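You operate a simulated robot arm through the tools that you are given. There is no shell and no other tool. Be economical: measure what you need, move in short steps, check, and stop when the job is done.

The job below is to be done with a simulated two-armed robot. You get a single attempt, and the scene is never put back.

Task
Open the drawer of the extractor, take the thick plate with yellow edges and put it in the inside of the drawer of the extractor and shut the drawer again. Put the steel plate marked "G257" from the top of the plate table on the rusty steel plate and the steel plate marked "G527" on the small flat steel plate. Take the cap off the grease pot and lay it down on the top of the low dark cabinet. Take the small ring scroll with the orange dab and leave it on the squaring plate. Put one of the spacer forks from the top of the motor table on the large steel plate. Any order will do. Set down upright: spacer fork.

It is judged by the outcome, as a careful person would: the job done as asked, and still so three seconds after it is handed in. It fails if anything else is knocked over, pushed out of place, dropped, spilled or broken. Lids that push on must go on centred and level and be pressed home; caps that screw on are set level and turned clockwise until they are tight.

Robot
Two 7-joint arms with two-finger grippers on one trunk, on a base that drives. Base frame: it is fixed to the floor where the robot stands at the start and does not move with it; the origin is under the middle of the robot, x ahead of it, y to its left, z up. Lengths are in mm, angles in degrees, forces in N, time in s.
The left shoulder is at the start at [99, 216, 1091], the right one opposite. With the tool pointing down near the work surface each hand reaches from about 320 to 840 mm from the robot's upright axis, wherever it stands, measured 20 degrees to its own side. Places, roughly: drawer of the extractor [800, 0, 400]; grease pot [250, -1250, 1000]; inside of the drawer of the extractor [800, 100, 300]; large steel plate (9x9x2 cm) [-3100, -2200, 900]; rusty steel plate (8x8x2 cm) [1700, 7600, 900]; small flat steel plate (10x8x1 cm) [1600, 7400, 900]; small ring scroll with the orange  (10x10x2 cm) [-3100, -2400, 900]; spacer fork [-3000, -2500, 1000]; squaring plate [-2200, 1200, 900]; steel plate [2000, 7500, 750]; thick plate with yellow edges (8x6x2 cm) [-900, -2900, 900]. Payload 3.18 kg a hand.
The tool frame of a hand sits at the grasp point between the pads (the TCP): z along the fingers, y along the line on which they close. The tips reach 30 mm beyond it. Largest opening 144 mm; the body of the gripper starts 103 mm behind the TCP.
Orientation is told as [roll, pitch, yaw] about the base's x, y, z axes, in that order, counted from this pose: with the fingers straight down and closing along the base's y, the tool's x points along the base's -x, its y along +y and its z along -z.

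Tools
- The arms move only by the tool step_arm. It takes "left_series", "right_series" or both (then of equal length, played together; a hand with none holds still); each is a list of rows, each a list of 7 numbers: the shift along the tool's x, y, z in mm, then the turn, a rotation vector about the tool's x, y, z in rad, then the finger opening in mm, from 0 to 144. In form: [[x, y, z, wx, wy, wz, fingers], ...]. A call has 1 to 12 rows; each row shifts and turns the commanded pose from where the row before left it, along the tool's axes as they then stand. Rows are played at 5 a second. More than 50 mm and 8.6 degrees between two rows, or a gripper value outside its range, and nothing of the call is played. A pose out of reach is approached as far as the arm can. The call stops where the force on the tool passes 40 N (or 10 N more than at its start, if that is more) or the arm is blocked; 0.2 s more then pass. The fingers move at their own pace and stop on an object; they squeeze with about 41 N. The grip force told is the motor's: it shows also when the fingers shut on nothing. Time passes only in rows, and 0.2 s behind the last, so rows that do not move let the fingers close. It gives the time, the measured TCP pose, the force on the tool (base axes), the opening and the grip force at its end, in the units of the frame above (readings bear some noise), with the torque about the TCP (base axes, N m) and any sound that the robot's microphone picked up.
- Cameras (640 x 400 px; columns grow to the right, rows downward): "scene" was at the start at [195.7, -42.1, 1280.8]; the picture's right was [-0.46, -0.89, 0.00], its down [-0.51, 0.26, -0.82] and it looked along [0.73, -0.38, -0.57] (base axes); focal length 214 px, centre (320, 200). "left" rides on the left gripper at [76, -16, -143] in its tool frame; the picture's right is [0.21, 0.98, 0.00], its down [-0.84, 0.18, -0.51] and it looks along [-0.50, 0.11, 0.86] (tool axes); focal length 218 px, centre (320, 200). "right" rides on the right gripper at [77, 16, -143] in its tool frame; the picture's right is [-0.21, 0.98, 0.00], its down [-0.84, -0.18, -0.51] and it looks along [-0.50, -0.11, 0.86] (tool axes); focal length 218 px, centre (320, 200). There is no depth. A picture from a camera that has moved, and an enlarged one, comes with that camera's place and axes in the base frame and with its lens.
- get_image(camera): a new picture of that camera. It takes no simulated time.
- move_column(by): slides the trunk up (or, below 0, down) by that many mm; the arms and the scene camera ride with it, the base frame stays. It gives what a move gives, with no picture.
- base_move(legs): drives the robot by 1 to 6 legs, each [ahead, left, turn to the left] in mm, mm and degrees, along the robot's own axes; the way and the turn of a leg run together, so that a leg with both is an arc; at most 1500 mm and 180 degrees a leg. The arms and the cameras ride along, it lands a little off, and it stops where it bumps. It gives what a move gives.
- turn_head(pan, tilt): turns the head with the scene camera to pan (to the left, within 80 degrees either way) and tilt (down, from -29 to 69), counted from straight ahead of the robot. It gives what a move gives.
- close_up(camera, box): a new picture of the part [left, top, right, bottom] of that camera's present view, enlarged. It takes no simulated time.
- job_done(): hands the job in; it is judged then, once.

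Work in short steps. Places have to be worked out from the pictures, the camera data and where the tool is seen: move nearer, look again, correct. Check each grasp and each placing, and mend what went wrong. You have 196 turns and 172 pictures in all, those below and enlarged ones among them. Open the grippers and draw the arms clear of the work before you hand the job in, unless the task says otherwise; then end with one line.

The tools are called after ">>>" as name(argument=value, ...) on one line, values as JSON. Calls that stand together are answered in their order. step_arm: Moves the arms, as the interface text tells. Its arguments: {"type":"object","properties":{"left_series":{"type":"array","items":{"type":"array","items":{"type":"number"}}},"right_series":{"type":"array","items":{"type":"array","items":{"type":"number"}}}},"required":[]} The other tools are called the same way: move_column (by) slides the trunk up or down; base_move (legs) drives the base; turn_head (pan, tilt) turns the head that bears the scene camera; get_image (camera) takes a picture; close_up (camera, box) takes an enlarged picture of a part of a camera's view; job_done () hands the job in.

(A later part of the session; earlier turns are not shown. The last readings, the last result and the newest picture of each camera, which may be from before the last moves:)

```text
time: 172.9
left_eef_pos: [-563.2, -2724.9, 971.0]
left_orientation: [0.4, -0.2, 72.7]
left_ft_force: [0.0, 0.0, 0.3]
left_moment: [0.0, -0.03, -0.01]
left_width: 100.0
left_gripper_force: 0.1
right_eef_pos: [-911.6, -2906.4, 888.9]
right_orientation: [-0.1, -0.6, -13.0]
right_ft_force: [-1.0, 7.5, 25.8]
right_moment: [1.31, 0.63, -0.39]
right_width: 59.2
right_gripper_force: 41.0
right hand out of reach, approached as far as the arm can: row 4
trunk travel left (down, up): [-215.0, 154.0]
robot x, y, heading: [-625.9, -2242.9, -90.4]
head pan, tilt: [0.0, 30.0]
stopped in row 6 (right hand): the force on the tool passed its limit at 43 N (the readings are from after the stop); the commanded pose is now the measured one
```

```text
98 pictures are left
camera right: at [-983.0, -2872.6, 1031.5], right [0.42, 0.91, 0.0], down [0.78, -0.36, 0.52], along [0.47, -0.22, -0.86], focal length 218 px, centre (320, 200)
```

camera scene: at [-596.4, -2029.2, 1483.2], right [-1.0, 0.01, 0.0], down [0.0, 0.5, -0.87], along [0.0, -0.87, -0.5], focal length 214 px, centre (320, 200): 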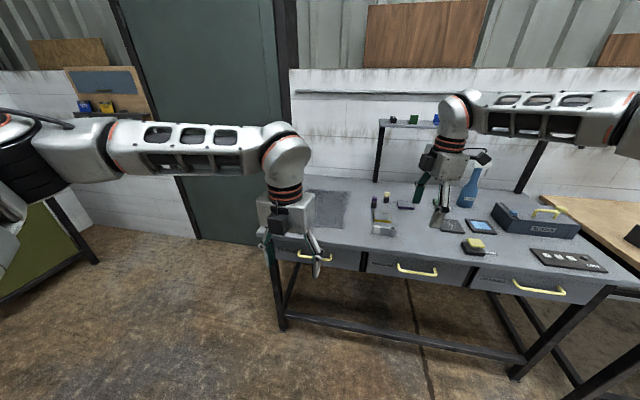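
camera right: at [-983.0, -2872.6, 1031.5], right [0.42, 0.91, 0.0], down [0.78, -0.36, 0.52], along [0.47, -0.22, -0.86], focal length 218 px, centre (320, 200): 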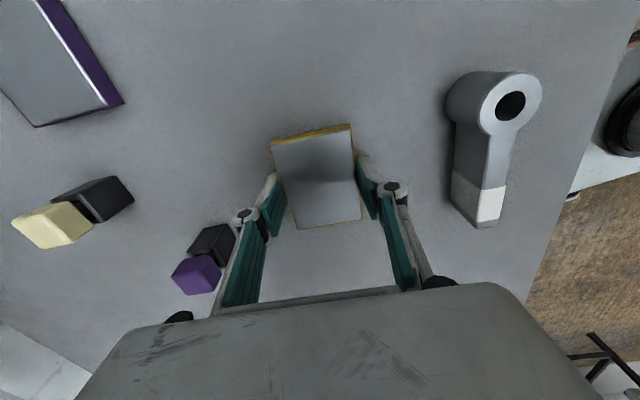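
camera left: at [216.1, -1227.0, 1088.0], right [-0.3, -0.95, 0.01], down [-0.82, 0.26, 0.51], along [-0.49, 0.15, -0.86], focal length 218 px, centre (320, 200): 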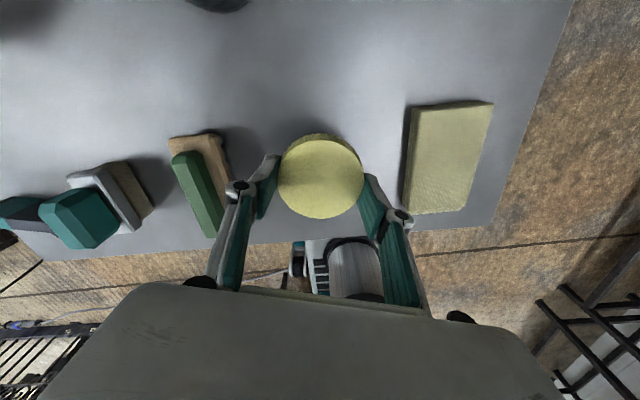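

Gripped (59 mm); the tips touch the bench. Lift it.

>>> step_arm(right_series=[[0, 0, -4, 0, 0, 0, 40], [0, 0, -20, 0, 0, 0, 40], [0, 0, -40, 0, 0, 0, 40], [0, 0, -40, 0, 0, 0, 40]])

>>> get_image(camera="right")

```text
time: 173.9
left_eef_pos: [-563.2, -2725.4, 968.7]
left_orientation: [0.5, -0.5, 72.8]
left_ft_force: [-0.2, 0.0, 0.1]
left_moment: [0.01, 0.0, 0.0]
left_width: 100.0
left_gripper_force: 0.0
right_eef_pos: [-911.0, -2907.2, 987.7]
right_orientation: [0.2, -0.3, -12.8]
right_ft_force: [0.2, 0.7, -6.8]
right_moment: [0.01, 0.0, 0.01]
right_width: 59.7
right_gripper_force: 40.7
trunk travel left (down, up): [-215.0, 154.0]
robot x, y, heading: [-625.7, -2242.8, -90.5]
head pan, tilt: [0.0, 30.0]
```

```text
97 pictures are left
camera right: at [-982.8, -2875.3, 1129.6], right [0.42, 0.91, 0.0], down [0.78, -0.36, 0.51], along [0.47, -0.21, -0.86], focal length 218 px, centre (320, 200)
```

right: 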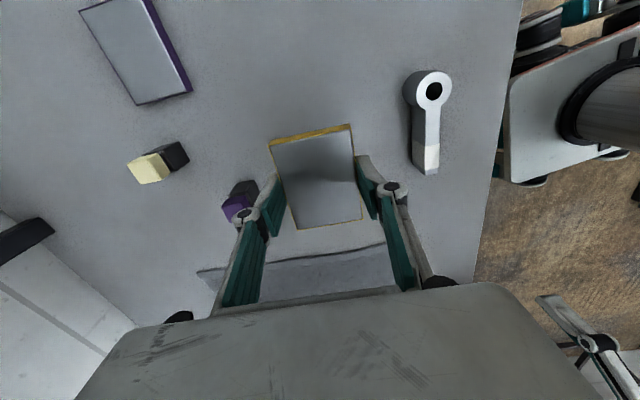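

Plate held. I'll carry it in the right hand while the left does the motor-table items. Raise the trunk, back up, turn to face −x and look.

>>> move_column(by=150)

>>> base_move(legs=[[-350, 0, 0], [0, 0, -90]])

>>> get_image(camera="scene")

```text
time: 175.7
left_eef_pos: [-563.6, -2726.3, 1118.8]
left_orientation: [0.4, -0.4, 72.8]
left_ft_force: [1.0, -0.4, -0.5]
left_moment: [0.0, 0.0, 0.02]
left_width: 100.0
left_gripper_force: 0.0
right_eef_pos: [-913.0, -2899.3, 1190.4]
right_orientation: [-4.9, -1.6, -12.7]
right_ft_force: [0.1, -0.2, -6.8]
right_moment: [0.02, 0.03, 0.04]
right_width: 59.6
right_gripper_force: 41.2
trunk travel left (down, up): [-365.0, 4.0]
robot x, y, heading: [-620.2, -2246.2, -90.2]
head pan, tilt: [0.0, 30.0]
```

```text
time: 181.9
left_eef_pos: [-1105.7, -1928.9, 1119.1]
left_orientation: [0.4, -0.4, -20.0]
left_ft_force: [0.4, 0.6, 0.9]
left_moment: [-0.05, 0.0, -0.01]
left_width: 99.9
left_gripper_force: 0.1
right_eef_pos: [-1260.6, -1571.8, 1192.0]
right_orientation: [-4.9, -1.6, -105.6]
right_ft_force: [0.0, -0.7, -5.4]
right_moment: [0.02, -0.01, -0.01]
right_width: 59.7
right_gripper_force: 40.5
trunk travel left (down, up): [-365.0, 4.0]
robot x, y, heading: [-618.3, -1891.9, 177.0]
head pan, tilt: [0.0, 30.0]
```

```text
96 pictures are left
camera scene: at [-753.7, -1886.6, 1483.2], right [0.06, 1.0, 0.0], down [0.5, -0.03, -0.87], along [-0.86, 0.05, -0.5], focal length 214 px, centre (320, 200)
```

scene: 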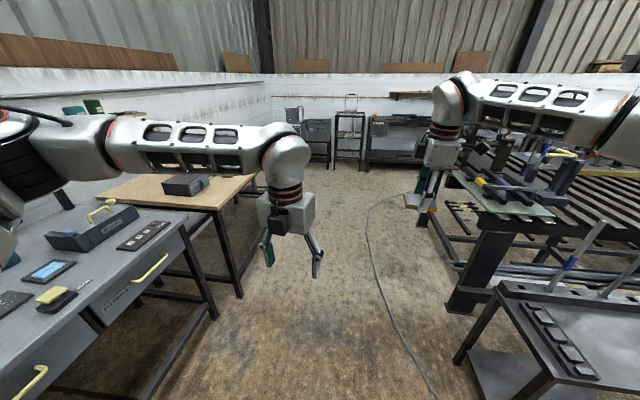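

The corridor is clear. Drive ahead 1300 mm and look.

>>> base_move(legs=[[1300, 40, 3]])

>>> get_image(camera="scene")

```text
time: 188.5
left_eef_pos: [-2413.7, -1960.3, 1119.1]
left_orientation: [0.4, -0.5, -16.8]
left_ft_force: [-0.3, -0.3, -0.6]
left_moment: [0.01, -0.04, 0.03]
left_width: 99.8
left_gripper_force: 0.1
right_eef_pos: [-2589.1, -1612.6, 1192.0]
right_orientation: [-4.9, -1.6, -102.1]
right_ft_force: [-0.1, -0.3, -6.1]
right_moment: [0.01, -0.03, 0.01]
right_width: 59.7
right_gripper_force: 40.8
trunk travel left (down, up): [-365.0, 4.0]
robot x, y, heading: [-1932.8, -1898.0, -179.9]
head pan, tilt: [0.0, 30.0]
```

```text
95 pictures are left
camera scene: at [-2064.9, -1897.9, 1483.2], right [0.0, 1.0, 0.0], down [0.5, 0.0, -0.87], along [-0.87, 0.0, -0.5], focal length 214 px, centre (320, 200)
```

scene: 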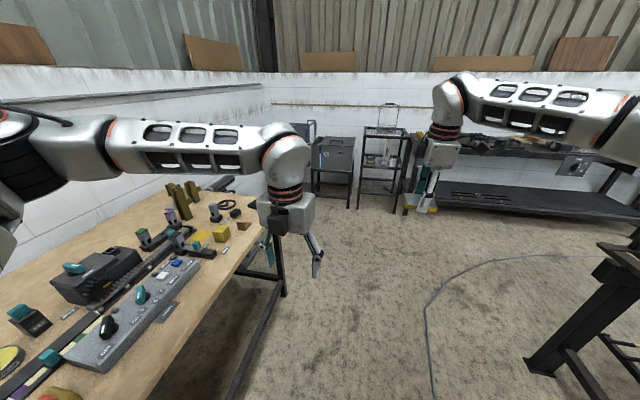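

Zoom in on the far end of the wooden table.

>>> close_up(camera="scene", box=[120, 165, 280, 265])

```text
4.00 times, centred on (200, 215) of scene
camera zoom: at [-2064.9, -1897.9, 1483.2], right [0.0, 1.0, 0.0], down [0.5, 0.0, -0.87], along [-0.87, 0.0, -0.5], focal length 858 px, centre (800, 140)
```

zoom: 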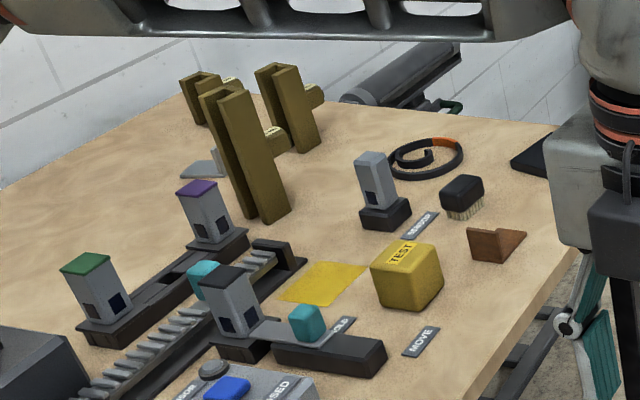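

Forks (gold, upright), ring scroll with orange dab and the dark large plate are at the far end. Drive to (−3130,−1810) and face −y.

>>> base_move(legs=[[1197, -88, 0], [0, 0, 90]])

>>> turn_head(pan=0, tilt=45)

>>> get_image(camera="scene")

```text
time: 197.3
left_eef_pos: [-3413.8, -2224.8, 1118.0]
left_orientation: [0.5, -0.5, 41.2]
left_ft_force: [-0.4, 0.0, -0.1]
left_moment: [0.0, -0.09, -0.01]
left_width: 100.1
left_gripper_force: 0.1
right_eef_pos: [-3799.4, -2190.2, 1189.8]
right_orientation: [-4.7, -1.6, -44.0]
right_ft_force: [-0.7, 0.6, -5.9]
right_moment: [0.02, -0.06, 0.01]
right_width: 59.7
right_gripper_force: 40.5
trunk travel left (down, up): [-365.0, 4.0]
robot x, y, heading: [-3208.5, -1781.7, -121.9]
head pan, tilt: [0.0, 30.0]
stopped in leg 2: the robot was blocked; the commanded pose is now the measured one
```

```text
time: 198.1
left_eef_pos: [-3410.6, -2224.3, 1118.8]
left_orientation: [0.4, -0.4, 41.1]
left_ft_force: [0.2, 0.3, 0.1]
left_moment: [0.01, 0.04, 0.0]
left_width: 99.8
left_gripper_force: 0.0
right_eef_pos: [-3796.9, -2189.4, 1193.2]
right_orientation: [-4.9, -1.7, -44.2]
right_ft_force: [0.4, 1.1, -5.4]
right_moment: [0.01, 0.0, 0.01]
right_width: 59.5
right_gripper_force: 41.4
trunk travel left (down, up): [-365.0, 4.0]
robot x, y, heading: [-3210.1, -1784.1, -122.0]
head pan, tilt: [0.0, 45.0]
```

```text
93 pictures are left
camera scene: at [-3275.4, -1887.6, 1460.7], right [-0.85, 0.53, 0.0], down [0.37, 0.6, -0.71], along [-0.37, -0.6, -0.71], focal length 214 px, centre (320, 200)
```

scene: 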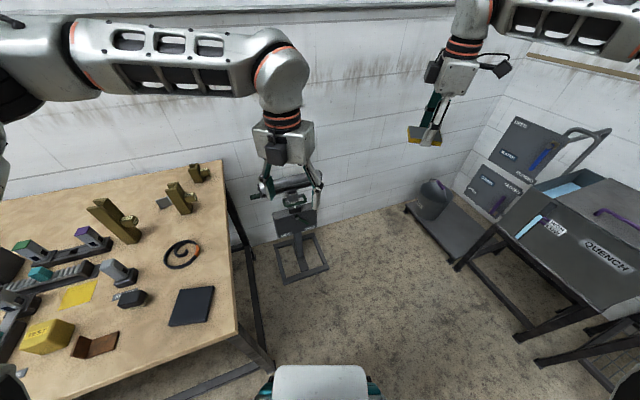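

The base's front-left corner met the table leg. I back off, turn to −100° (square to the table), and approach at (−2982,−1830).

>>> base_move(legs=[[-150, 0, 0], [0, 0, 22], [125, 176, 0]])

>>> get_image(camera="scene")

```text
time: 202.3
left_eef_pos: [-3005.6, -2295.3, 1119.1]
left_orientation: [0.3, -0.5, 62.9]
left_ft_force: [0.8, -1.0, 0.8]
left_moment: [0.05, 0.03, 0.01]
left_width: 99.7
left_gripper_force: 0.2
right_eef_pos: [-3378.2, -2404.6, 1192.0]
right_orientation: [-5.0, -1.6, -22.5]
right_ft_force: [0.1, -0.5, -5.7]
right_moment: [0.06, 0.03, 0.01]
right_width: 59.4
right_gripper_force: 40.7
trunk travel left (down, up): [-365.0, 4.0]
robot x, y, heading: [-2979.6, -1806.7, -100.2]
head pan, tilt: [0.0, 45.0]
```

```text
92 pictures are left
camera scene: at [-3004.1, -1932.4, 1460.6], right [-0.98, 0.18, 0.0], down [0.13, 0.7, -0.71], along [-0.13, -0.7, -0.71], focal length 214 px, centre (320, 200)
```

scene: 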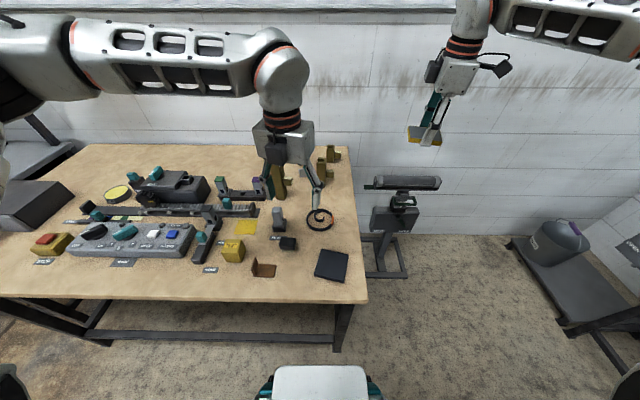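

Look with the left wrist camera and a close-up of forks.

>>> get_image(camera="left")

>>> close_up(camera="scene", box=[220, 130, 380, 290])

```text
91 pictures are left
camera left: at [-3025.8, -2373.1, 1261.7], right [-0.97, 0.26, 0.01], down [0.23, 0.83, 0.51], along [0.13, 0.5, -0.86], focal length 218 px, centre (320, 200)
```

left: 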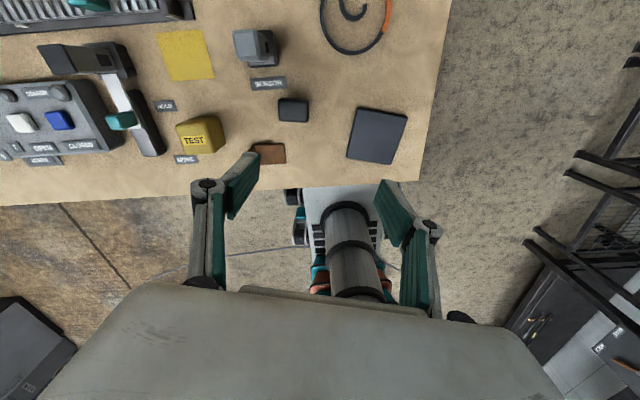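

```text
2.50 times, centred on (300, 210) of scene
camera zoom: at [-3004.1, -1932.4, 1460.6], right [-0.98, 0.18, 0.0], down [0.13, 0.7, -0.71], along [-0.13, -0.7, -0.71], focal length 536 px, centre (370, 175)
```

zoom: 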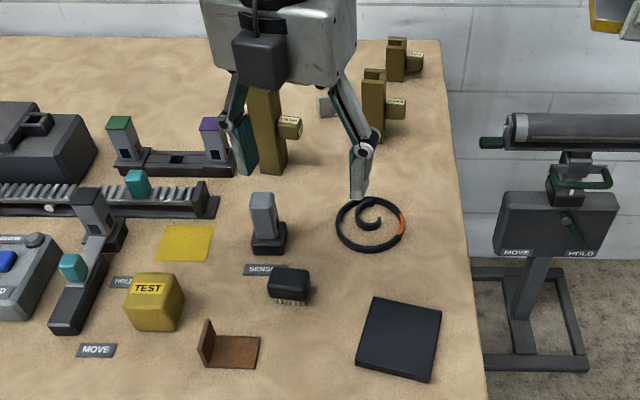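

Large plate at (−3101,−2243, top ≈857), ring at about (−3098,−2436), nearest fork base about (−2962,−2583). Rotate the left hand so its camera faces the forks.

>>> step_arm(left_series=[[0, 0, 0, 0, 0, 0.148, 110], [0, 0, 0, 0, 0, 0.148, 110], [0, 0, 0, 0, 0, 0.148, 110], [0, 0, 0, 0, 0, 0.148, 110], [0, 0, 0, 0, 0, 0.148, 110], [0, 0, 0, 0, 0, 0.148, 110], [0, 0, 0, 0, 0, 0.148, 110], [0, 0, 0, 0, 0, 0.148, 110], [0, 0, 0, 0, 0, 0.148, 110], [0, 0, 0, 0, 0, 0.148, 110], [0, 0, 0, 0, 0, 0.148, 110], [0, 0, 0, 0, 0, 0.148, 110]])

>>> get_image(camera="left")

>>> close_up(camera="scene", box=[250, 130, 380, 230])

```text
time: 204.9
left_eef_pos: [-3006.2, -2295.1, 1118.6]
left_orientation: [0.3, 0.5, -39.1]
left_ft_force: [0.2, 1.0, 0.4]
left_moment: [-0.01, -0.02, 0.0]
left_width: 110.2
left_gripper_force: 0.1
right_eef_pos: [-3378.2, -2403.2, 1192.2]
right_orientation: [-5.0, -1.7, -22.5]
right_ft_force: [-0.1, 0.0, -4.6]
right_moment: [0.04, 0.01, 0.03]
right_width: 59.7
right_gripper_force: 41.2
trunk travel left (down, up): [-365.0, 4.0]
robot x, y, heading: [-2980.3, -1805.6, -100.5]
head pan, tilt: [0.0, 45.0]
```

```text
89 pictures are left
camera left: at [-3075.2, -2261.7, 1263.0], right [0.46, 0.89, 0.01], down [0.77, -0.4, 0.5], along [0.45, -0.22, -0.87], focal length 218 px, centre (320, 200)
```

left: 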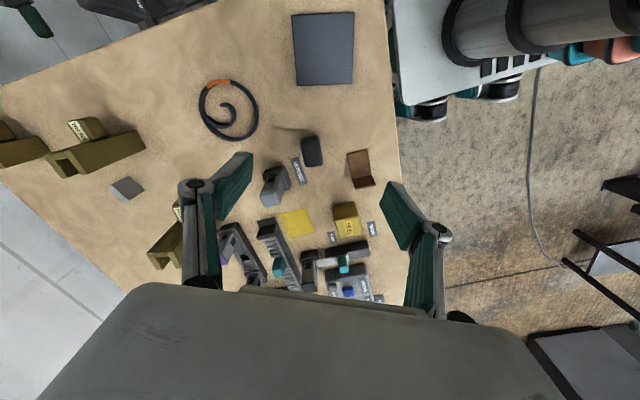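

```text
4.00 times, centred on (315, 180) of scene
camera zoom: at [-3004.3, -1932.1, 1460.6], right [-0.98, 0.18, 0.0], down [0.13, 0.7, -0.71], along [-0.13, -0.7, -0.71], focal length 858 px, centre (340, 280)
```

zoom: 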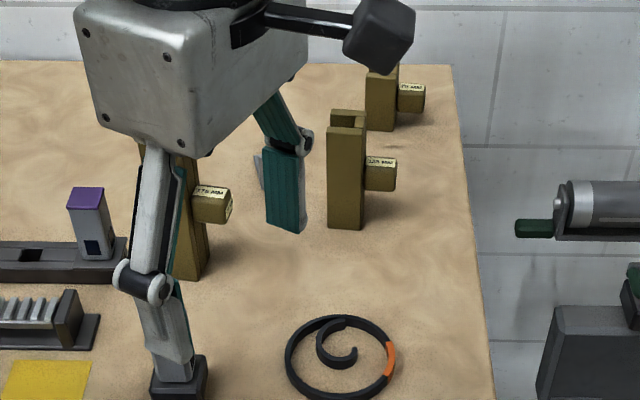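

Forks stand upright with open U tops and a labelled stub at the side. Move the left hand over the nearest fork with yaw about −10°.

>>> step_arm(left_series=[[-33, -30, 0, 0, 0, 0, 110], [-33, -30, 0, 0, 0, 0, 110], [-33, -30, 0, 0, 0, 0, 110], [-33, -30, 0, 0, 0, 0, 110], [-33, -30, 0, 0, 0, 0, 110], [-33, -30, 0, 0, 0, 0, 110], [0, 0, 0, 0, 0, -0.127, 110], [0, 0, 0, 0, 0, -0.127, 110], [0, 0, 0, 0, 0, -0.127, 110], [0, 0, 0, 0, 0, -0.127, 110]])

>>> get_image(camera="left")

```text
time: 207.1
left_eef_pos: [-2963.1, -2559.7, 1116.7]
left_orientation: [0.5, 0.3, -9.7]
left_ft_force: [0.5, 0.5, 0.5]
left_moment: [-0.01, 0.0, 0.01]
left_width: 109.9
left_gripper_force: 0.1
right_eef_pos: [-3377.5, -2405.1, 1191.3]
right_orientation: [-5.0, -1.6, -22.5]
right_ft_force: [-0.5, 0.0, -5.6]
right_moment: [0.04, 0.01, 0.0]
right_width: 59.5
right_gripper_force: 40.6
trunk travel left (down, up): [-365.0, 4.0]
robot x, y, heading: [-2980.8, -1810.8, -100.6]
head pan, tilt: [0.0, 45.0]
```

```text
87 pictures are left
camera left: at [-3042.0, -2564.4, 1260.5], right [-0.04, 1.0, 0.01], down [0.86, 0.03, 0.5], along [0.5, 0.03, -0.86], focal length 218 px, centre (320, 200)
```

left: 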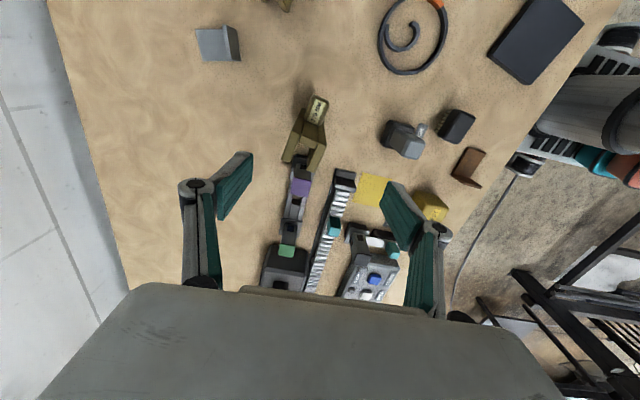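

Zoom into the fork in this view.

>>> close_up(camera="left", box=[260, 80, 360, 180])

```text
4.00 times, centred on (310, 130) of left
camera zoom: at [-3042.0, -2564.4, 1260.5], right [-0.04, 1.0, 0.01], down [0.86, 0.03, 0.5], along [0.5, 0.03, -0.86], focal length 873 px, centre (360, 480)
```

zoom: 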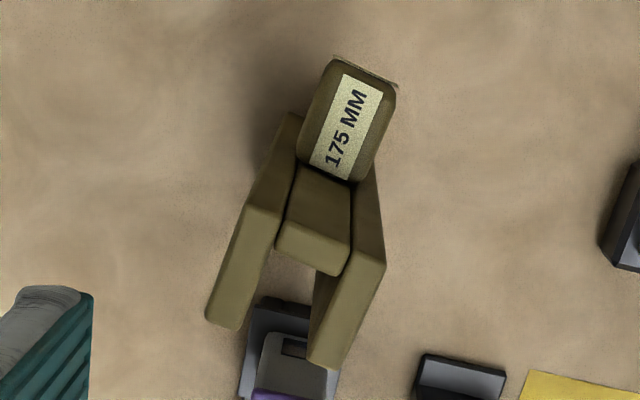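

The fork has two upright tines 34 mm apart; separation axis gives yaw ≈ −23°, centre about (−2951,−2581), top ≈1030. Align and descend part way.

>>> step_arm(left_series=[[0, 0, 0, 0, 0, 0.116, 110], [0, 0, 0, 0, 0, 0.116, 110], [-19, -15, 10, 0, 0, 0, 110], [0, 0, 20, 0, 0, 0, 110], [0, 0, 20, 0, 0, 0, 110]])

>>> get_image(camera="left")

>>> close_up(camera="scene", box=[240, 120, 350, 200])

```text
time: 208.3
left_eef_pos: [-2966.3, -2559.4, 1076.3]
left_orientation: [0.4, 0.4, -23.3]
left_ft_force: [-0.2, -0.2, -0.3]
left_moment: [-0.02, -0.04, 0.01]
left_width: 110.2
left_gripper_force: 0.0
left hand out of reach, approached as far as the arm can: row 3
right_eef_pos: [-3378.8, -2404.5, 1191.3]
right_orientation: [-4.9, -1.6, -22.6]
right_ft_force: [-0.8, 0.3, -5.7]
right_moment: [0.0, 0.01, -0.01]
right_width: 59.3
right_gripper_force: 40.6
trunk travel left (down, up): [-365.0, 4.0]
robot x, y, heading: [-2980.1, -1813.8, -100.4]
head pan, tilt: [0.0, 45.0]
```

```text
85 pictures are left
camera left: at [-3043.1, -2546.9, 1219.5], right [0.19, 0.98, 0.01], down [0.85, -0.17, 0.5], along [0.49, -0.09, -0.86], focal length 218 px, centre (320, 200)
```

left: 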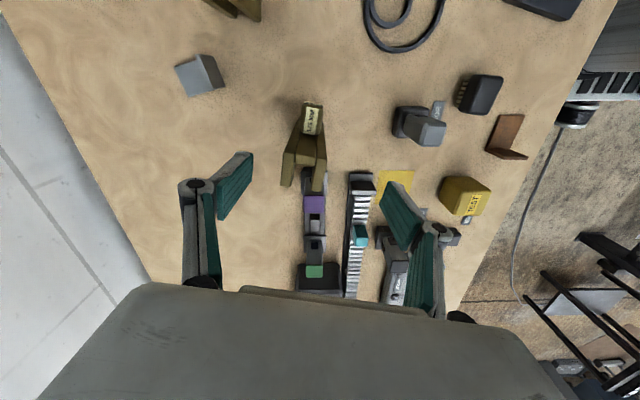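

```text
5.00 times, centred on (295, 160) of scene
camera zoom: at [-3004.6, -1932.2, 1460.6], right [-0.98, 0.18, 0.0], down [0.13, 0.7, -0.71], along [-0.13, -0.7, -0.71], focal length 1072 px, centre (445, 400)
```

zoom: 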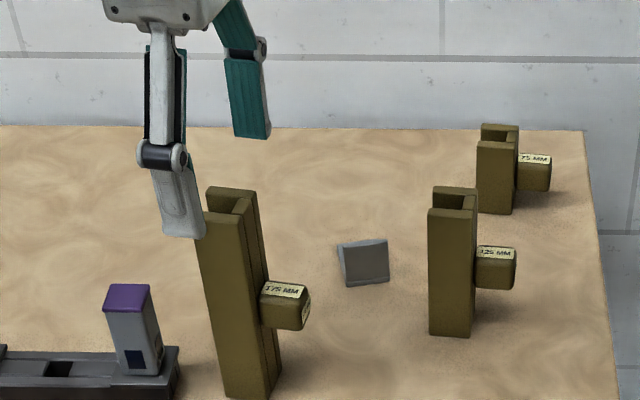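

Fork centre refined to (−2966,−2576), top 1029. I nudge the base 17 mm ahead instead of the arm, then descend.

>>> base_move(legs=[[17, 3, 0]])

>>> step_arm(left_series=[[0, 0, 15, 0, 0, 0, 110], [0, 0, 0, 0, 0, 0, 110]])

>>> close_up(camera="left", box=[220, 80, 440, 240])

>>> close_up(camera="scene", box=[240, 120, 350, 200])

```text
time: 209.1
left_eef_pos: [-2965.8, -2576.6, 1075.6]
left_orientation: [0.4, 0.4, -23.1]
left_ft_force: [0.4, -0.1, 0.8]
left_moment: [0.01, -0.03, -0.04]
left_width: 110.0
left_gripper_force: 0.0
right_eef_pos: [-3378.0, -2420.0, 1192.3]
right_orientation: [-5.0, -1.7, -22.6]
right_ft_force: [0.2, -1.0, -5.9]
right_moment: [0.0, -0.01, -0.04]
right_width: 59.6
right_gripper_force: 40.8
trunk travel left (down, up): [-365.0, 4.0]
robot x, y, heading: [-2980.0, -1826.3, -100.5]
head pan, tilt: [0.0, 45.0]
```

```text
time: 209.7
left_eef_pos: [-2966.0, -2576.9, 1060.5]
left_orientation: [0.4, 0.4, -23.2]
left_ft_force: [0.9, -0.1, -0.5]
left_moment: [0.01, 0.0, -0.02]
left_width: 110.0
left_gripper_force: 0.1
right_eef_pos: [-3378.5, -2421.6, 1192.0]
right_orientation: [-4.8, -1.6, -22.6]
right_ft_force: [-0.1, 0.2, -6.0]
right_moment: [0.04, 0.04, -0.03]
right_width: 59.5
right_gripper_force: 41.0
trunk travel left (down, up): [-365.0, 4.0]
robot x, y, heading: [-2982.3, -1829.8, -100.2]
head pan, tilt: [0.0, 45.0]
```

```text
2.50 times, centred on (330, 160) of left
camera zoom: at [-3043.0, -2563.7, 1204.7], right [0.19, 0.98, 0.01], down [0.85, -0.17, 0.5], along [0.49, -0.09, -0.86], focal length 546 px, centre (295, 300)
```

zoom: 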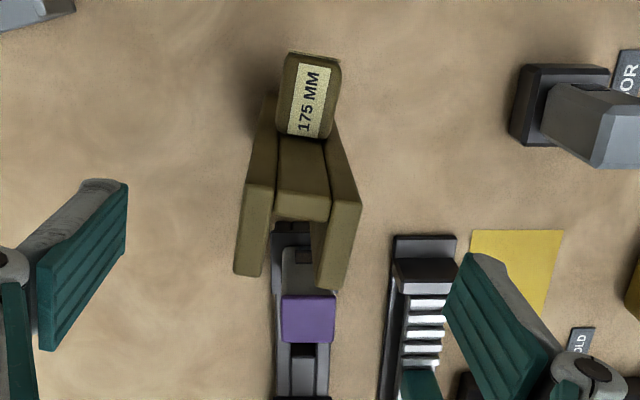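

```text
5.00 times, centred on (295, 160) of scene
camera zoom: at [-3004.7, -1949.5, 1460.5], right [-0.98, 0.18, 0.0], down [0.13, 0.7, -0.71], along [-0.13, -0.69, -0.71], focal length 1072 px, centre (445, 400)
```

zoom: 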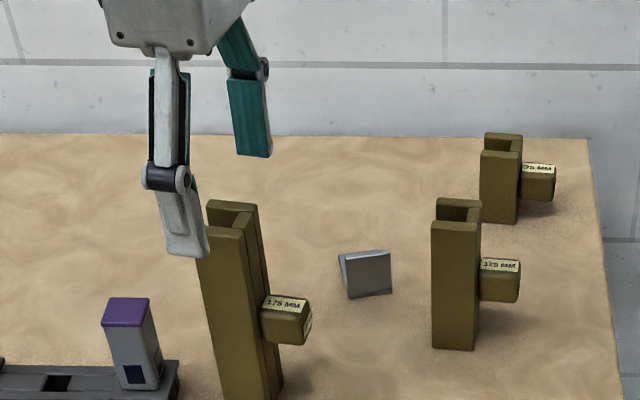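

Alignment in the wrist view is right on. Descend to TCP ≈995 and close.

>>> step_arm(left_series=[[0, 0, 30, 0, 0, 0, 110], [0, 0, 33, 0, 0, 0, 110], [0, 0, 0, 0, 0, 0, 30], [0, 0, 0, 0, 0, 0, 30], [0, 0, 0, 0, 0, 0, 30]])

>>> close_up(camera="left", box=[220, 80, 440, 240])

```text
time: 210.9
left_eef_pos: [-2968.9, -2575.0, 997.7]
left_orientation: [0.4, 0.4, -23.2]
left_ft_force: [-0.3, -1.3, 0.5]
left_moment: [-0.13, 0.17, -0.01]
left_width: 41.3
left_gripper_force: 41.2
right_eef_pos: [-3378.0, -2421.3, 1192.0]
right_orientation: [-4.9, -1.6, -22.6]
right_ft_force: [0.2, 0.4, -4.7]
right_moment: [0.06, -0.01, -0.02]
right_width: 59.6
right_gripper_force: 41.3
trunk travel left (down, up): [-365.0, 4.0]
robot x, y, heading: [-2978.3, -1825.5, -100.4]
head pan, tilt: [0.0, 45.0]
```

```text
2.50 times, centred on (330, 160) of left
camera zoom: at [-3045.1, -2563.0, 1142.1], right [0.19, 0.98, 0.01], down [0.85, -0.17, 0.5], along [0.49, -0.09, -0.86], focal length 546 px, centre (295, 300)
```

zoom: 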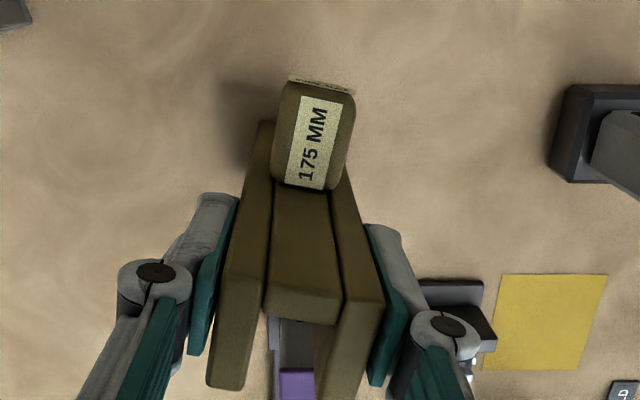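

Gripped (41 mm). Lift 110 mm and check.

>>> step_arm(left_series=[[0, 0, -20, 0, 0, 0, 30], [0, 0, -45, 0, 0, 0, 30], [0, 0, -45, 0, 0, 0, 30], [0, 0, 0, 0, 0, 0, 30]])

>>> get_image(camera="scene")

```text
time: 211.9
left_eef_pos: [-2964.8, -2578.0, 1107.9]
left_orientation: [0.3, 0.6, -23.2]
left_ft_force: [0.7, 0.4, -5.9]
left_moment: [-0.02, 0.05, 0.02]
left_width: 41.6
left_gripper_force: 41.3
right_eef_pos: [-3377.9, -2421.8, 1191.7]
right_orientation: [-4.7, -1.6, -22.5]
right_ft_force: [-0.1, -1.4, -5.8]
right_moment: [0.03, 0.02, 0.0]
right_width: 59.5
right_gripper_force: 41.0
trunk travel left (down, up): [-365.0, 4.0]
robot x, y, heading: [-2984.4, -1829.6, -100.5]
head pan, tilt: [0.0, 45.0]
```

```text
80 pictures are left
camera scene: at [-3003.3, -1950.0, 1460.5], right [-0.98, 0.18, 0.0], down [0.13, 0.7, -0.71], along [-0.13, -0.69, -0.71], focal length 214 px, centre (320, 200)
```

scene: 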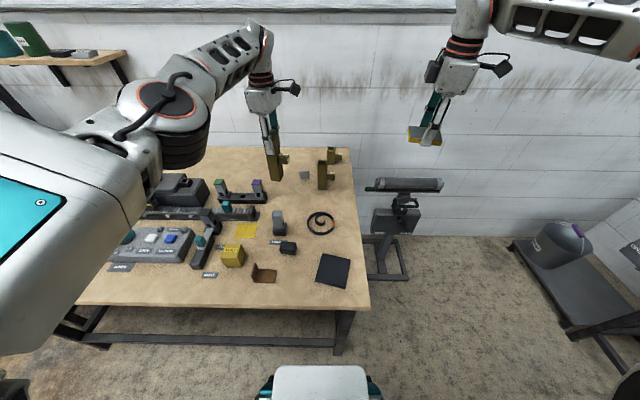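

Held level. Carry it over the dark plate.

>>> step_arm(left_series=[[28, 28, 0, 0, 0, 0, 30], [28, 28, 0, 0, 0, 0, 30], [28, 28, 0, 0, 0, 0, 30], [28, 28, 0, 0, 0, 0, 30], [28, 28, 0, 0, 0, 0, 30], [28, 28, 0, 0, 0, 0, 30], [28, 28, 0, 0, 0, 0, 30], [28, 28, 0, 0, 0, 0, 30], [28, 29, 0, 0, 0, 0, 30]])

>>> get_image(camera="scene")

>>> get_image(camera="left")

```text
time: 213.9
left_eef_pos: [-3031.1, -2543.7, 1116.2]
left_orientation: [0.6, 0.4, -23.2]
left_ft_force: [-0.5, -0.2, -5.0]
left_moment: [0.02, 0.01, -0.01]
left_width: 41.6
left_gripper_force: 41.0
left hand out of reach, approached as far as the arm can: row 1, 2, 3, 4, 5, 6, 7, 8, 9
right_eef_pos: [-3379.0, -2421.5, 1192.6]
right_orientation: [-4.8, -1.5, -22.6]
right_ft_force: [0.8, 0.2, -6.0]
right_moment: [0.03, 0.0, 0.0]
right_width: 59.6
right_gripper_force: 41.1
trunk travel left (down, up): [-365.0, 4.0]
robot x, y, heading: [-2978.2, -1827.5, -100.2]
head pan, tilt: [0.0, 45.0]
```

```text
79 pictures are left
camera scene: at [-3004.4, -1949.5, 1460.6], right [-0.98, 0.18, 0.0], down [0.13, 0.7, -0.71], along [-0.13, -0.69, -0.71], focal length 214 px, centre (320, 200)
```

scene: 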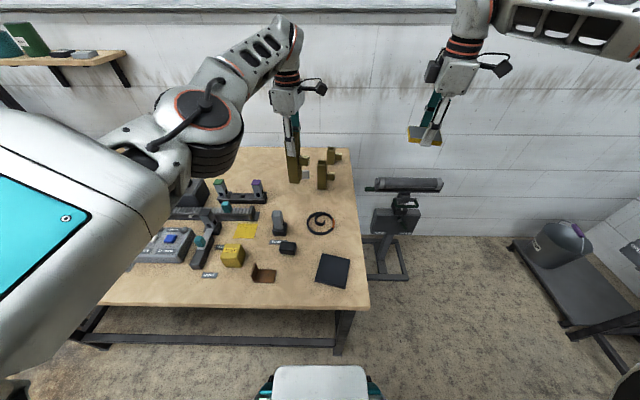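

```text
78 pictures are left
camera left: at [-3107.3, -2530.9, 1260.2], right [0.19, 0.98, 0.01], down [0.85, -0.17, 0.5], along [0.5, -0.09, -0.86], focal length 218 px, centre (320, 200)
```

left: 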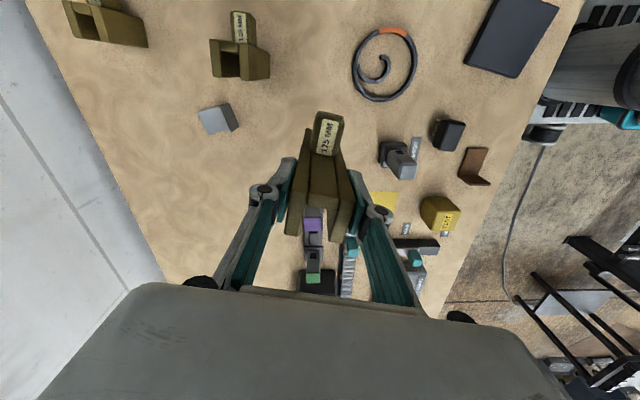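

The elbow configuration limits the arm; I use the base to carry the fork over the plate instead (back 284, right 122).

>>> base_move(legs=[[-284, -122, 0]])

>>> get_image(camera="left")

>>> get_image(camera="scene")

```text
time: 216.0
left_eef_pos: [-3100.1, -2238.0, 1116.1]
left_orientation: [0.5, 0.4, -23.5]
left_ft_force: [-0.5, 0.6, -5.9]
left_moment: [-0.01, 0.0, 0.01]
left_width: 41.4
left_gripper_force: 40.8
right_eef_pos: [-3448.4, -2114.4, 1192.5]
right_orientation: [-4.9, -1.7, -22.9]
right_ft_force: [-0.2, -0.8, -5.8]
right_moment: [0.03, 0.0, 0.01]
right_width: 59.4
right_gripper_force: 41.0
trunk travel left (down, up): [-365.0, 4.0]
robot x, y, heading: [-3049.2, -1521.5, -100.7]
head pan, tilt: [0.0, 45.0]
```

```text
77 pictures are left
camera left: at [-3177.7, -2225.3, 1260.3], right [0.2, 0.98, 0.01], down [0.85, -0.18, 0.5], along [0.5, -0.09, -0.86], focal length 218 px, centre (320, 200)
```

left: 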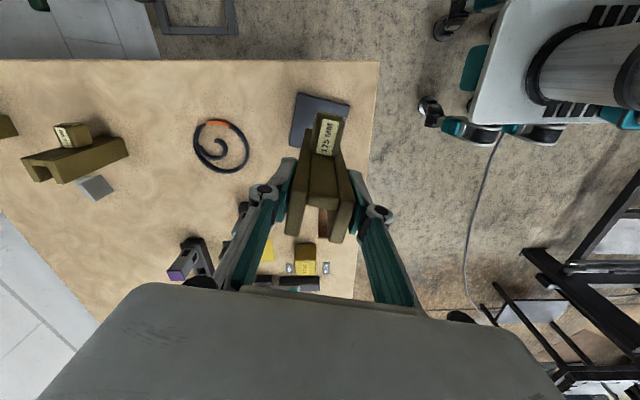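

```text
76 pictures are left
camera scene: at [-3071.8, -1644.2, 1460.6], right [-0.98, 0.19, 0.0], down [0.13, 0.7, -0.71], along [-0.13, -0.69, -0.71], focal length 214 px, centre (320, 200)
```

scene: 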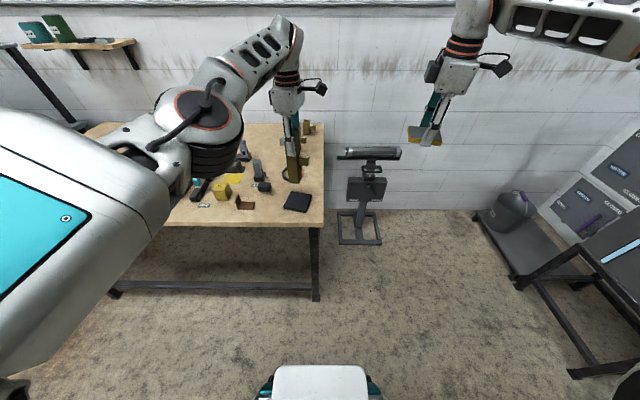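

Fork is centred over the plate. Lower with the trunk 85 mm.

>>> move_column(by=-85)

>>> close_up(camera="scene", box=[250, 110, 346, 170])

>>> close_up(camera="left", box=[240, 60, 400, 220])

```text
time: 217.2
left_eef_pos: [-3101.3, -2240.0, 1020.9]
left_orientation: [1.6, 0.5, -23.6]
left_ft_force: [0.4, -0.4, -6.6]
left_moment: [-0.07, -0.01, 0.01]
left_width: 41.4
left_gripper_force: 40.7
right_eef_pos: [-3449.5, -2114.6, 1108.6]
right_orientation: [-4.8, -1.5, -22.9]
right_ft_force: [-0.9, 0.1, -4.5]
right_moment: [0.03, -0.01, 0.0]
right_width: 59.3
right_gripper_force: 41.0
trunk travel left (down, up): [-280.0, 89.0]
robot x, y, heading: [-3048.8, -1522.6, -100.3]
head pan, tilt: [0.0, 45.0]
```

```text
6.67 times, centred on (298, 140) of scene
camera zoom: at [-3073.2, -1652.3, 1375.6], right [-0.98, 0.19, 0.0], down [0.13, 0.69, -0.71], along [-0.13, -0.69, -0.71], focal length 1430 px, centre (467, 600)
```

zoom: 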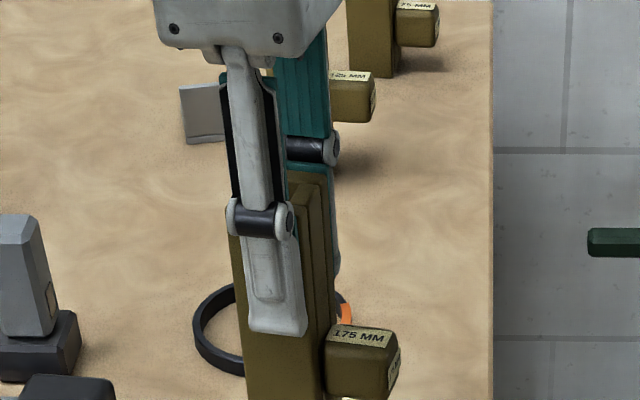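

```text
2.50 times, centred on (320, 140) of left
camera zoom: at [-3178.9, -2229.3, 1166.0], right [0.2, 0.98, 0.03], down [0.84, -0.18, 0.5], along [0.5, -0.08, -0.86], focal length 546 px, centre (320, 350)
```

zoom: 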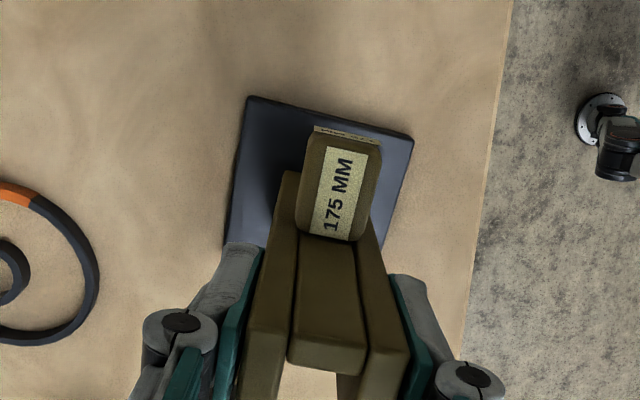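

Nearly there. Lower with small arm steps until contact, correcting the 1.2° roll.

>>> step_arm(left_series=[[0, 0, 2, 0.02, 0.008, 0, 30], [0, 0, 2, 0, 0, 0, 30], [0, 0, 2, 0, 0, 0, 30]])

>>> get_image(camera="scene")

```text
time: 218.0
left_eef_pos: [-3103.7, -2245.6, 1016.1]
left_orientation: [0.5, 1.0, -23.6]
left_ft_force: [0.5, 0.1, -5.3]
left_moment: [-0.01, -0.04, 0.01]
left_width: 41.7
left_gripper_force: 40.7
left hand out of reach, approached as far as the arm can: row 1
right_eef_pos: [-3449.2, -2114.7, 1106.6]
right_orientation: [-4.8, -1.6, -23.0]
right_ft_force: [-1.4, -0.2, -5.6]
right_moment: [0.03, 0.0, 0.0]
right_width: 59.3
right_gripper_force: 41.0
trunk travel left (down, up): [-280.0, 89.0]
robot x, y, heading: [-3047.5, -1521.4, -100.7]
head pan, tilt: [0.0, 45.0]
```

```text
73 pictures are left
camera scene: at [-3073.4, -1653.2, 1375.3], right [-0.98, 0.19, 0.0], down [0.13, 0.7, -0.71], along [-0.13, -0.69, -0.71], focal length 214 px, centre (320, 200)
```

scene: 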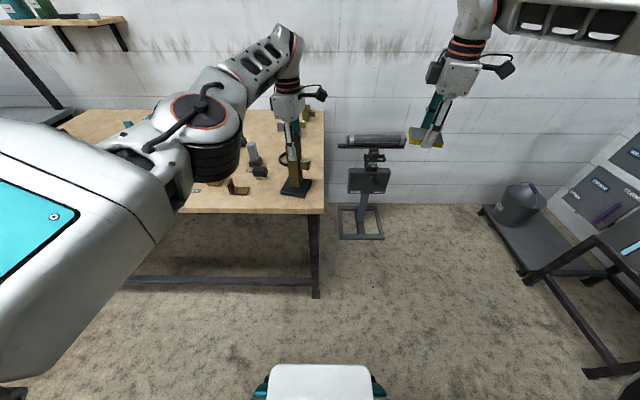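

>>> close_up(camera="scene", box=[264, 150, 328, 206])

>>> step_arm(left_series=[[0, 0, 2, 0, 0, 0, 30], [0, 0, 2, 0, 0, 0, 30], [0, 0, 2, 0, 0, 0, 30]])

```text
7.14 times, centred on (296, 178) of scene
camera zoom: at [-3073.4, -1653.2, 1375.3], right [-0.98, 0.19, 0.0], down [0.13, 0.7, -0.71], along [-0.13, -0.69, -0.71], focal length 1532 px, centre (491, 357)
```

zoom: 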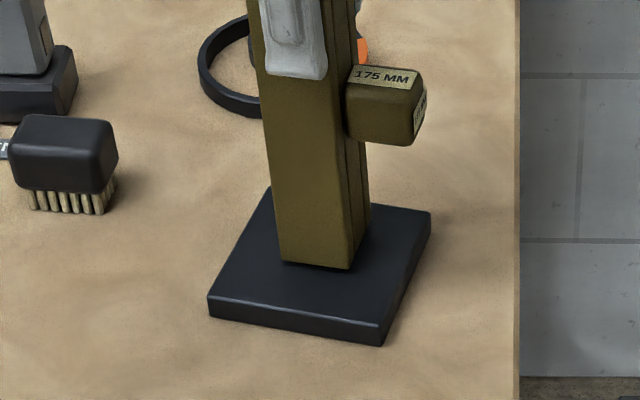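

```text
time: 218.8
left_eef_pos: [-3104.5, -2243.4, 1013.8]
left_orientation: [0.3, 0.8, -23.4]
left_ft_force: [0.5, 1.5, 13.8]
left_moment: [-0.2, -0.41, -0.01]
left_width: 41.3
left_gripper_force: 40.1
right_eef_pos: [-3447.6, -2112.2, 1108.5]
right_orientation: [-4.9, -1.6, -22.8]
right_ft_force: [-0.1, 0.0, -5.0]
right_moment: [0.0, -0.02, 0.02]
right_width: 59.7
right_gripper_force: 40.8
trunk travel left (down, up): [-280.0, 89.0]
robot x, y, heading: [-3048.7, -1523.3, -100.7]
head pan, tilt: [0.0, 45.0]
```

Contact (13.8 N), well centred on the plate. Release by raising slightly to unload, then opening and rising.

>>> step_arm(left_series=[[0, 0, -2, 0, 0, 0, 30], [0, 0, 0, 0, 0, 0, 60], [0, 0, 0, 0, 0, 0, 100], [0, 0, -20, 0, 0, 0, 100], [0, 0, -30, 0, 0, 0, 100]])

>>> close_up(camera="scene", box=[240, 110, 340, 206])

```text
time: 220.0
left_eef_pos: [-3104.2, -2239.6, 1063.5]
left_orientation: [0.1, 1.1, -23.6]
left_ft_force: [-0.2, 0.7, -0.1]
left_moment: [-0.03, -0.01, 0.0]
left_width: 100.0
left_gripper_force: 0.0
left hand out of reach, approached as far as the arm can: row 5
right_eef_pos: [-3448.4, -2113.1, 1107.3]
right_orientation: [-4.8, -1.6, -22.9]
right_ft_force: [0.1, 0.3, -6.3]
right_moment: [0.0, -0.01, -0.01]
right_width: 59.5
right_gripper_force: 40.9
trunk travel left (down, up): [-280.0, 89.0]
robot x, y, heading: [-3050.3, -1520.9, -100.7]
head pan, tilt: [0.0, 45.0]
```

```text
4.17 times, centred on (290, 158) of scene
camera zoom: at [-3073.7, -1651.6, 1375.5], right [-0.98, 0.19, 0.0], down [0.13, 0.69, -0.71], along [-0.13, -0.7, -0.71], focal length 894 px, centre (445, 375)
```

zoom: 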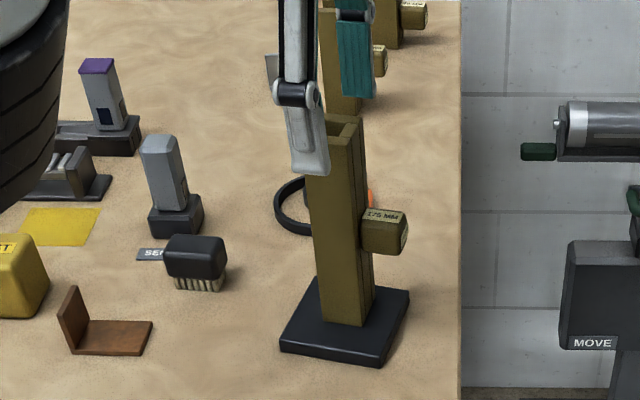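

The fork stands upright, centred on the plate. Now raise the trunk and unwind the left arm by moving the hand left and back in free air.

>>> move_column(by=85)

>>> step_arm(left_series=[[-19, 30, 0, 0, 0, 0, 100], [-19, 30, 0, 0, 0, 0, 100], [-19, 30, 0, 0, 0, 0, 100], [-19, 30, 0, 0, 0, 0, 100], [-19, 30, 0, 0, 0, 0, 100], [-19, 30, 0, 0, 0, 0, 100], [-19, 30, 0, 0, 0, 0, 100], [-19, 30, 0, 0, 0, 0, 100]])

>>> get_image(camera="scene")

```text
time: 221.2
left_eef_pos: [-3104.0, -2238.3, 1163.5]
left_orientation: [-0.9, 0.8, -23.5]
left_ft_force: [-0.8, -0.4, 0.4]
left_moment: [0.0, 0.01, -0.02]
left_width: 99.9
left_gripper_force: 0.0
right_eef_pos: [-3448.7, -2114.2, 1191.7]
right_orientation: [-5.0, -1.6, -22.8]
right_ft_force: [1.1, -1.2, -5.4]
right_moment: [0.02, 0.0, -0.01]
right_width: 59.4
right_gripper_force: 41.3
trunk travel left (down, up): [-365.0, 4.0]
robot x, y, heading: [-3047.6, -1526.0, -100.7]
head pan, tilt: [0.0, 45.0]
```

```text
time: 223.0
left_eef_pos: [-2868.2, -2076.4, 1155.3]
left_orientation: [-1.1, 1.0, -23.6]
left_ft_force: [0.5, 0.7, -0.7]
left_moment: [-0.03, 0.05, -0.02]
left_width: 100.0
left_gripper_force: 0.1
right_eef_pos: [-3446.8, -2112.4, 1192.7]
right_orientation: [-4.9, -1.5, -22.8]
right_ft_force: [0.3, -0.4, -4.8]
right_moment: [-0.01, 0.03, -0.01]
right_width: 59.5
right_gripper_force: 41.3
trunk travel left (down, up): [-365.0, 4.0]
robot x, y, heading: [-3044.7, -1523.4, -100.7]
head pan, tilt: [0.0, 45.0]
```

```text
70 pictures are left
camera scene: at [-3070.1, -1643.3, 1460.7], right [-0.98, 0.19, 0.0], down [0.13, 0.69, -0.71], along [-0.13, -0.7, -0.71], focal length 214 px, centre (320, 200)
```

scene: 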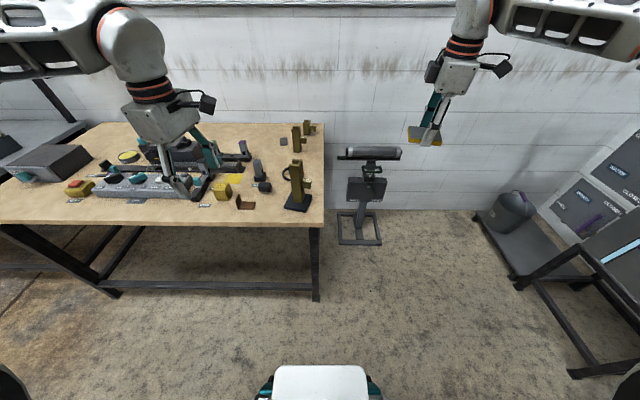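

The left arm is in its normal posture again. Drive to put the ring within comfortable reach (ahead 277, right 31).

>>> base_move(legs=[[277, -31, 0]])

>>> get_image(camera="left")

>>> get_image(camera="scene")

```text
time: 224.9
left_eef_pos: [-2946.2, -2336.5, 1155.5]
left_orientation: [-1.0, 0.8, -23.3]
left_ft_force: [-0.3, -1.3, 0.2]
left_moment: [-0.01, -0.01, 0.0]
left_width: 99.7
left_gripper_force: 0.2
right_eef_pos: [-3526.1, -2374.5, 1191.7]
right_orientation: [-4.8, -1.6, -22.6]
right_ft_force: [-0.3, -0.3, -5.5]
right_moment: [0.04, 0.01, 0.0]
right_width: 59.5
right_gripper_force: 41.4
trunk travel left (down, up): [-365.0, 4.0]
robot x, y, heading: [-3125.9, -1784.5, -100.3]
head pan, tilt: [0.0, 45.0]
```

```text
69 pictures are left
camera left: at [-3020.4, -2321.0, 1299.9], right [0.19, 0.98, -0.01], down [0.86, -0.16, 0.49], along [0.48, -0.11, -0.87], focal length 218 px, centre (320, 200)
```

left: 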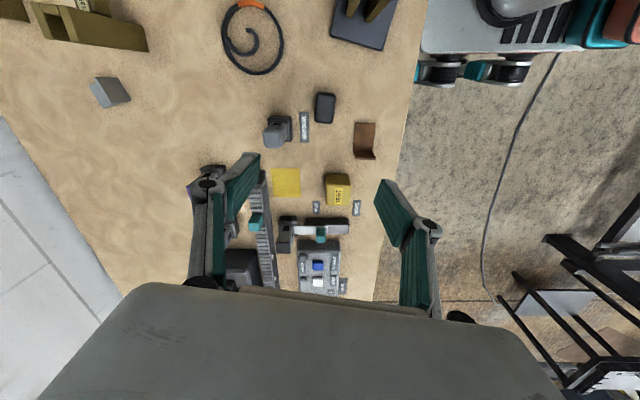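

```text
68 pictures are left
camera scene: at [-3151.2, -1904.7, 1460.6], right [-0.98, 0.18, 0.0], down [0.13, 0.7, -0.71], along [-0.13, -0.69, -0.71], focal length 214 px, centre (320, 200)
```

scene: 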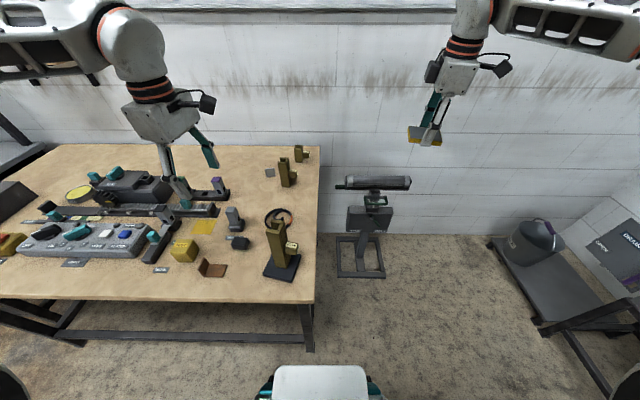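

Ring centre about (−3097,−2432). Move over it and look.

>>> step_arm(left_series=[[20, -29.6, 0, -0.02, -0.006, 0, 140], [20, -29.6, 0, 0, 0, 0, 140], [20, -29.6, 0, 0, 0, 0, 140], [20, -29.6, 0, 0, 0, 0, 140], [20, -29.6, 0, 0, 0, 0, 140], [0, 0, 40, 0, 0, 0, 140], [0, 0, 40, 0, 0, 0, 140], [0, 0, 40, 0, 0, 0, 140], [0, 0, 40, 0, 0, 0, 140]])

>>> get_image(camera="left")

```text
time: 226.9
left_eef_pos: [-3096.4, -2431.9, 996.2]
left_orientation: [0.2, 0.5, -23.3]
left_ft_force: [-0.5, -0.2, -0.4]
left_moment: [0.04, 0.0, 0.01]
left_width: 139.8
left_gripper_force: 0.0
right_eef_pos: [-3526.6, -2376.0, 1191.8]
right_orientation: [-4.8, -1.6, -22.5]
right_ft_force: [-0.3, -0.6, -5.8]
right_moment: [0.02, -0.02, -0.01]
right_width: 59.3
right_gripper_force: 41.4
trunk travel left (down, up): [-365.0, 4.0]
robot x, y, heading: [-3125.8, -1784.2, -100.4]
head pan, tilt: [0.0, 45.0]
```

```text
67 pictures are left
camera left: at [-3172.9, -2418.6, 1139.6], right [0.19, 0.98, 0.0], down [0.85, -0.17, 0.5], along [0.49, -0.09, -0.87], focal length 218 px, centre (320, 200)
```

left: 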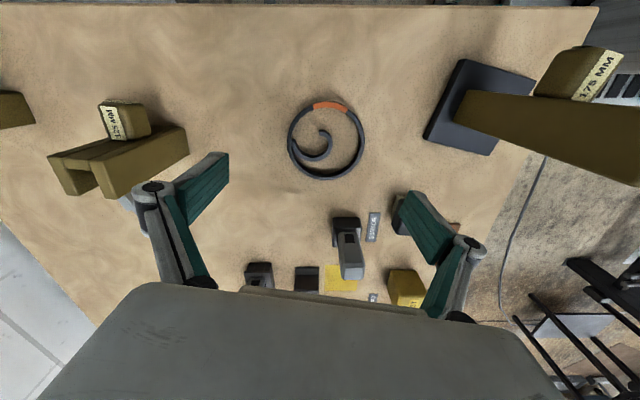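

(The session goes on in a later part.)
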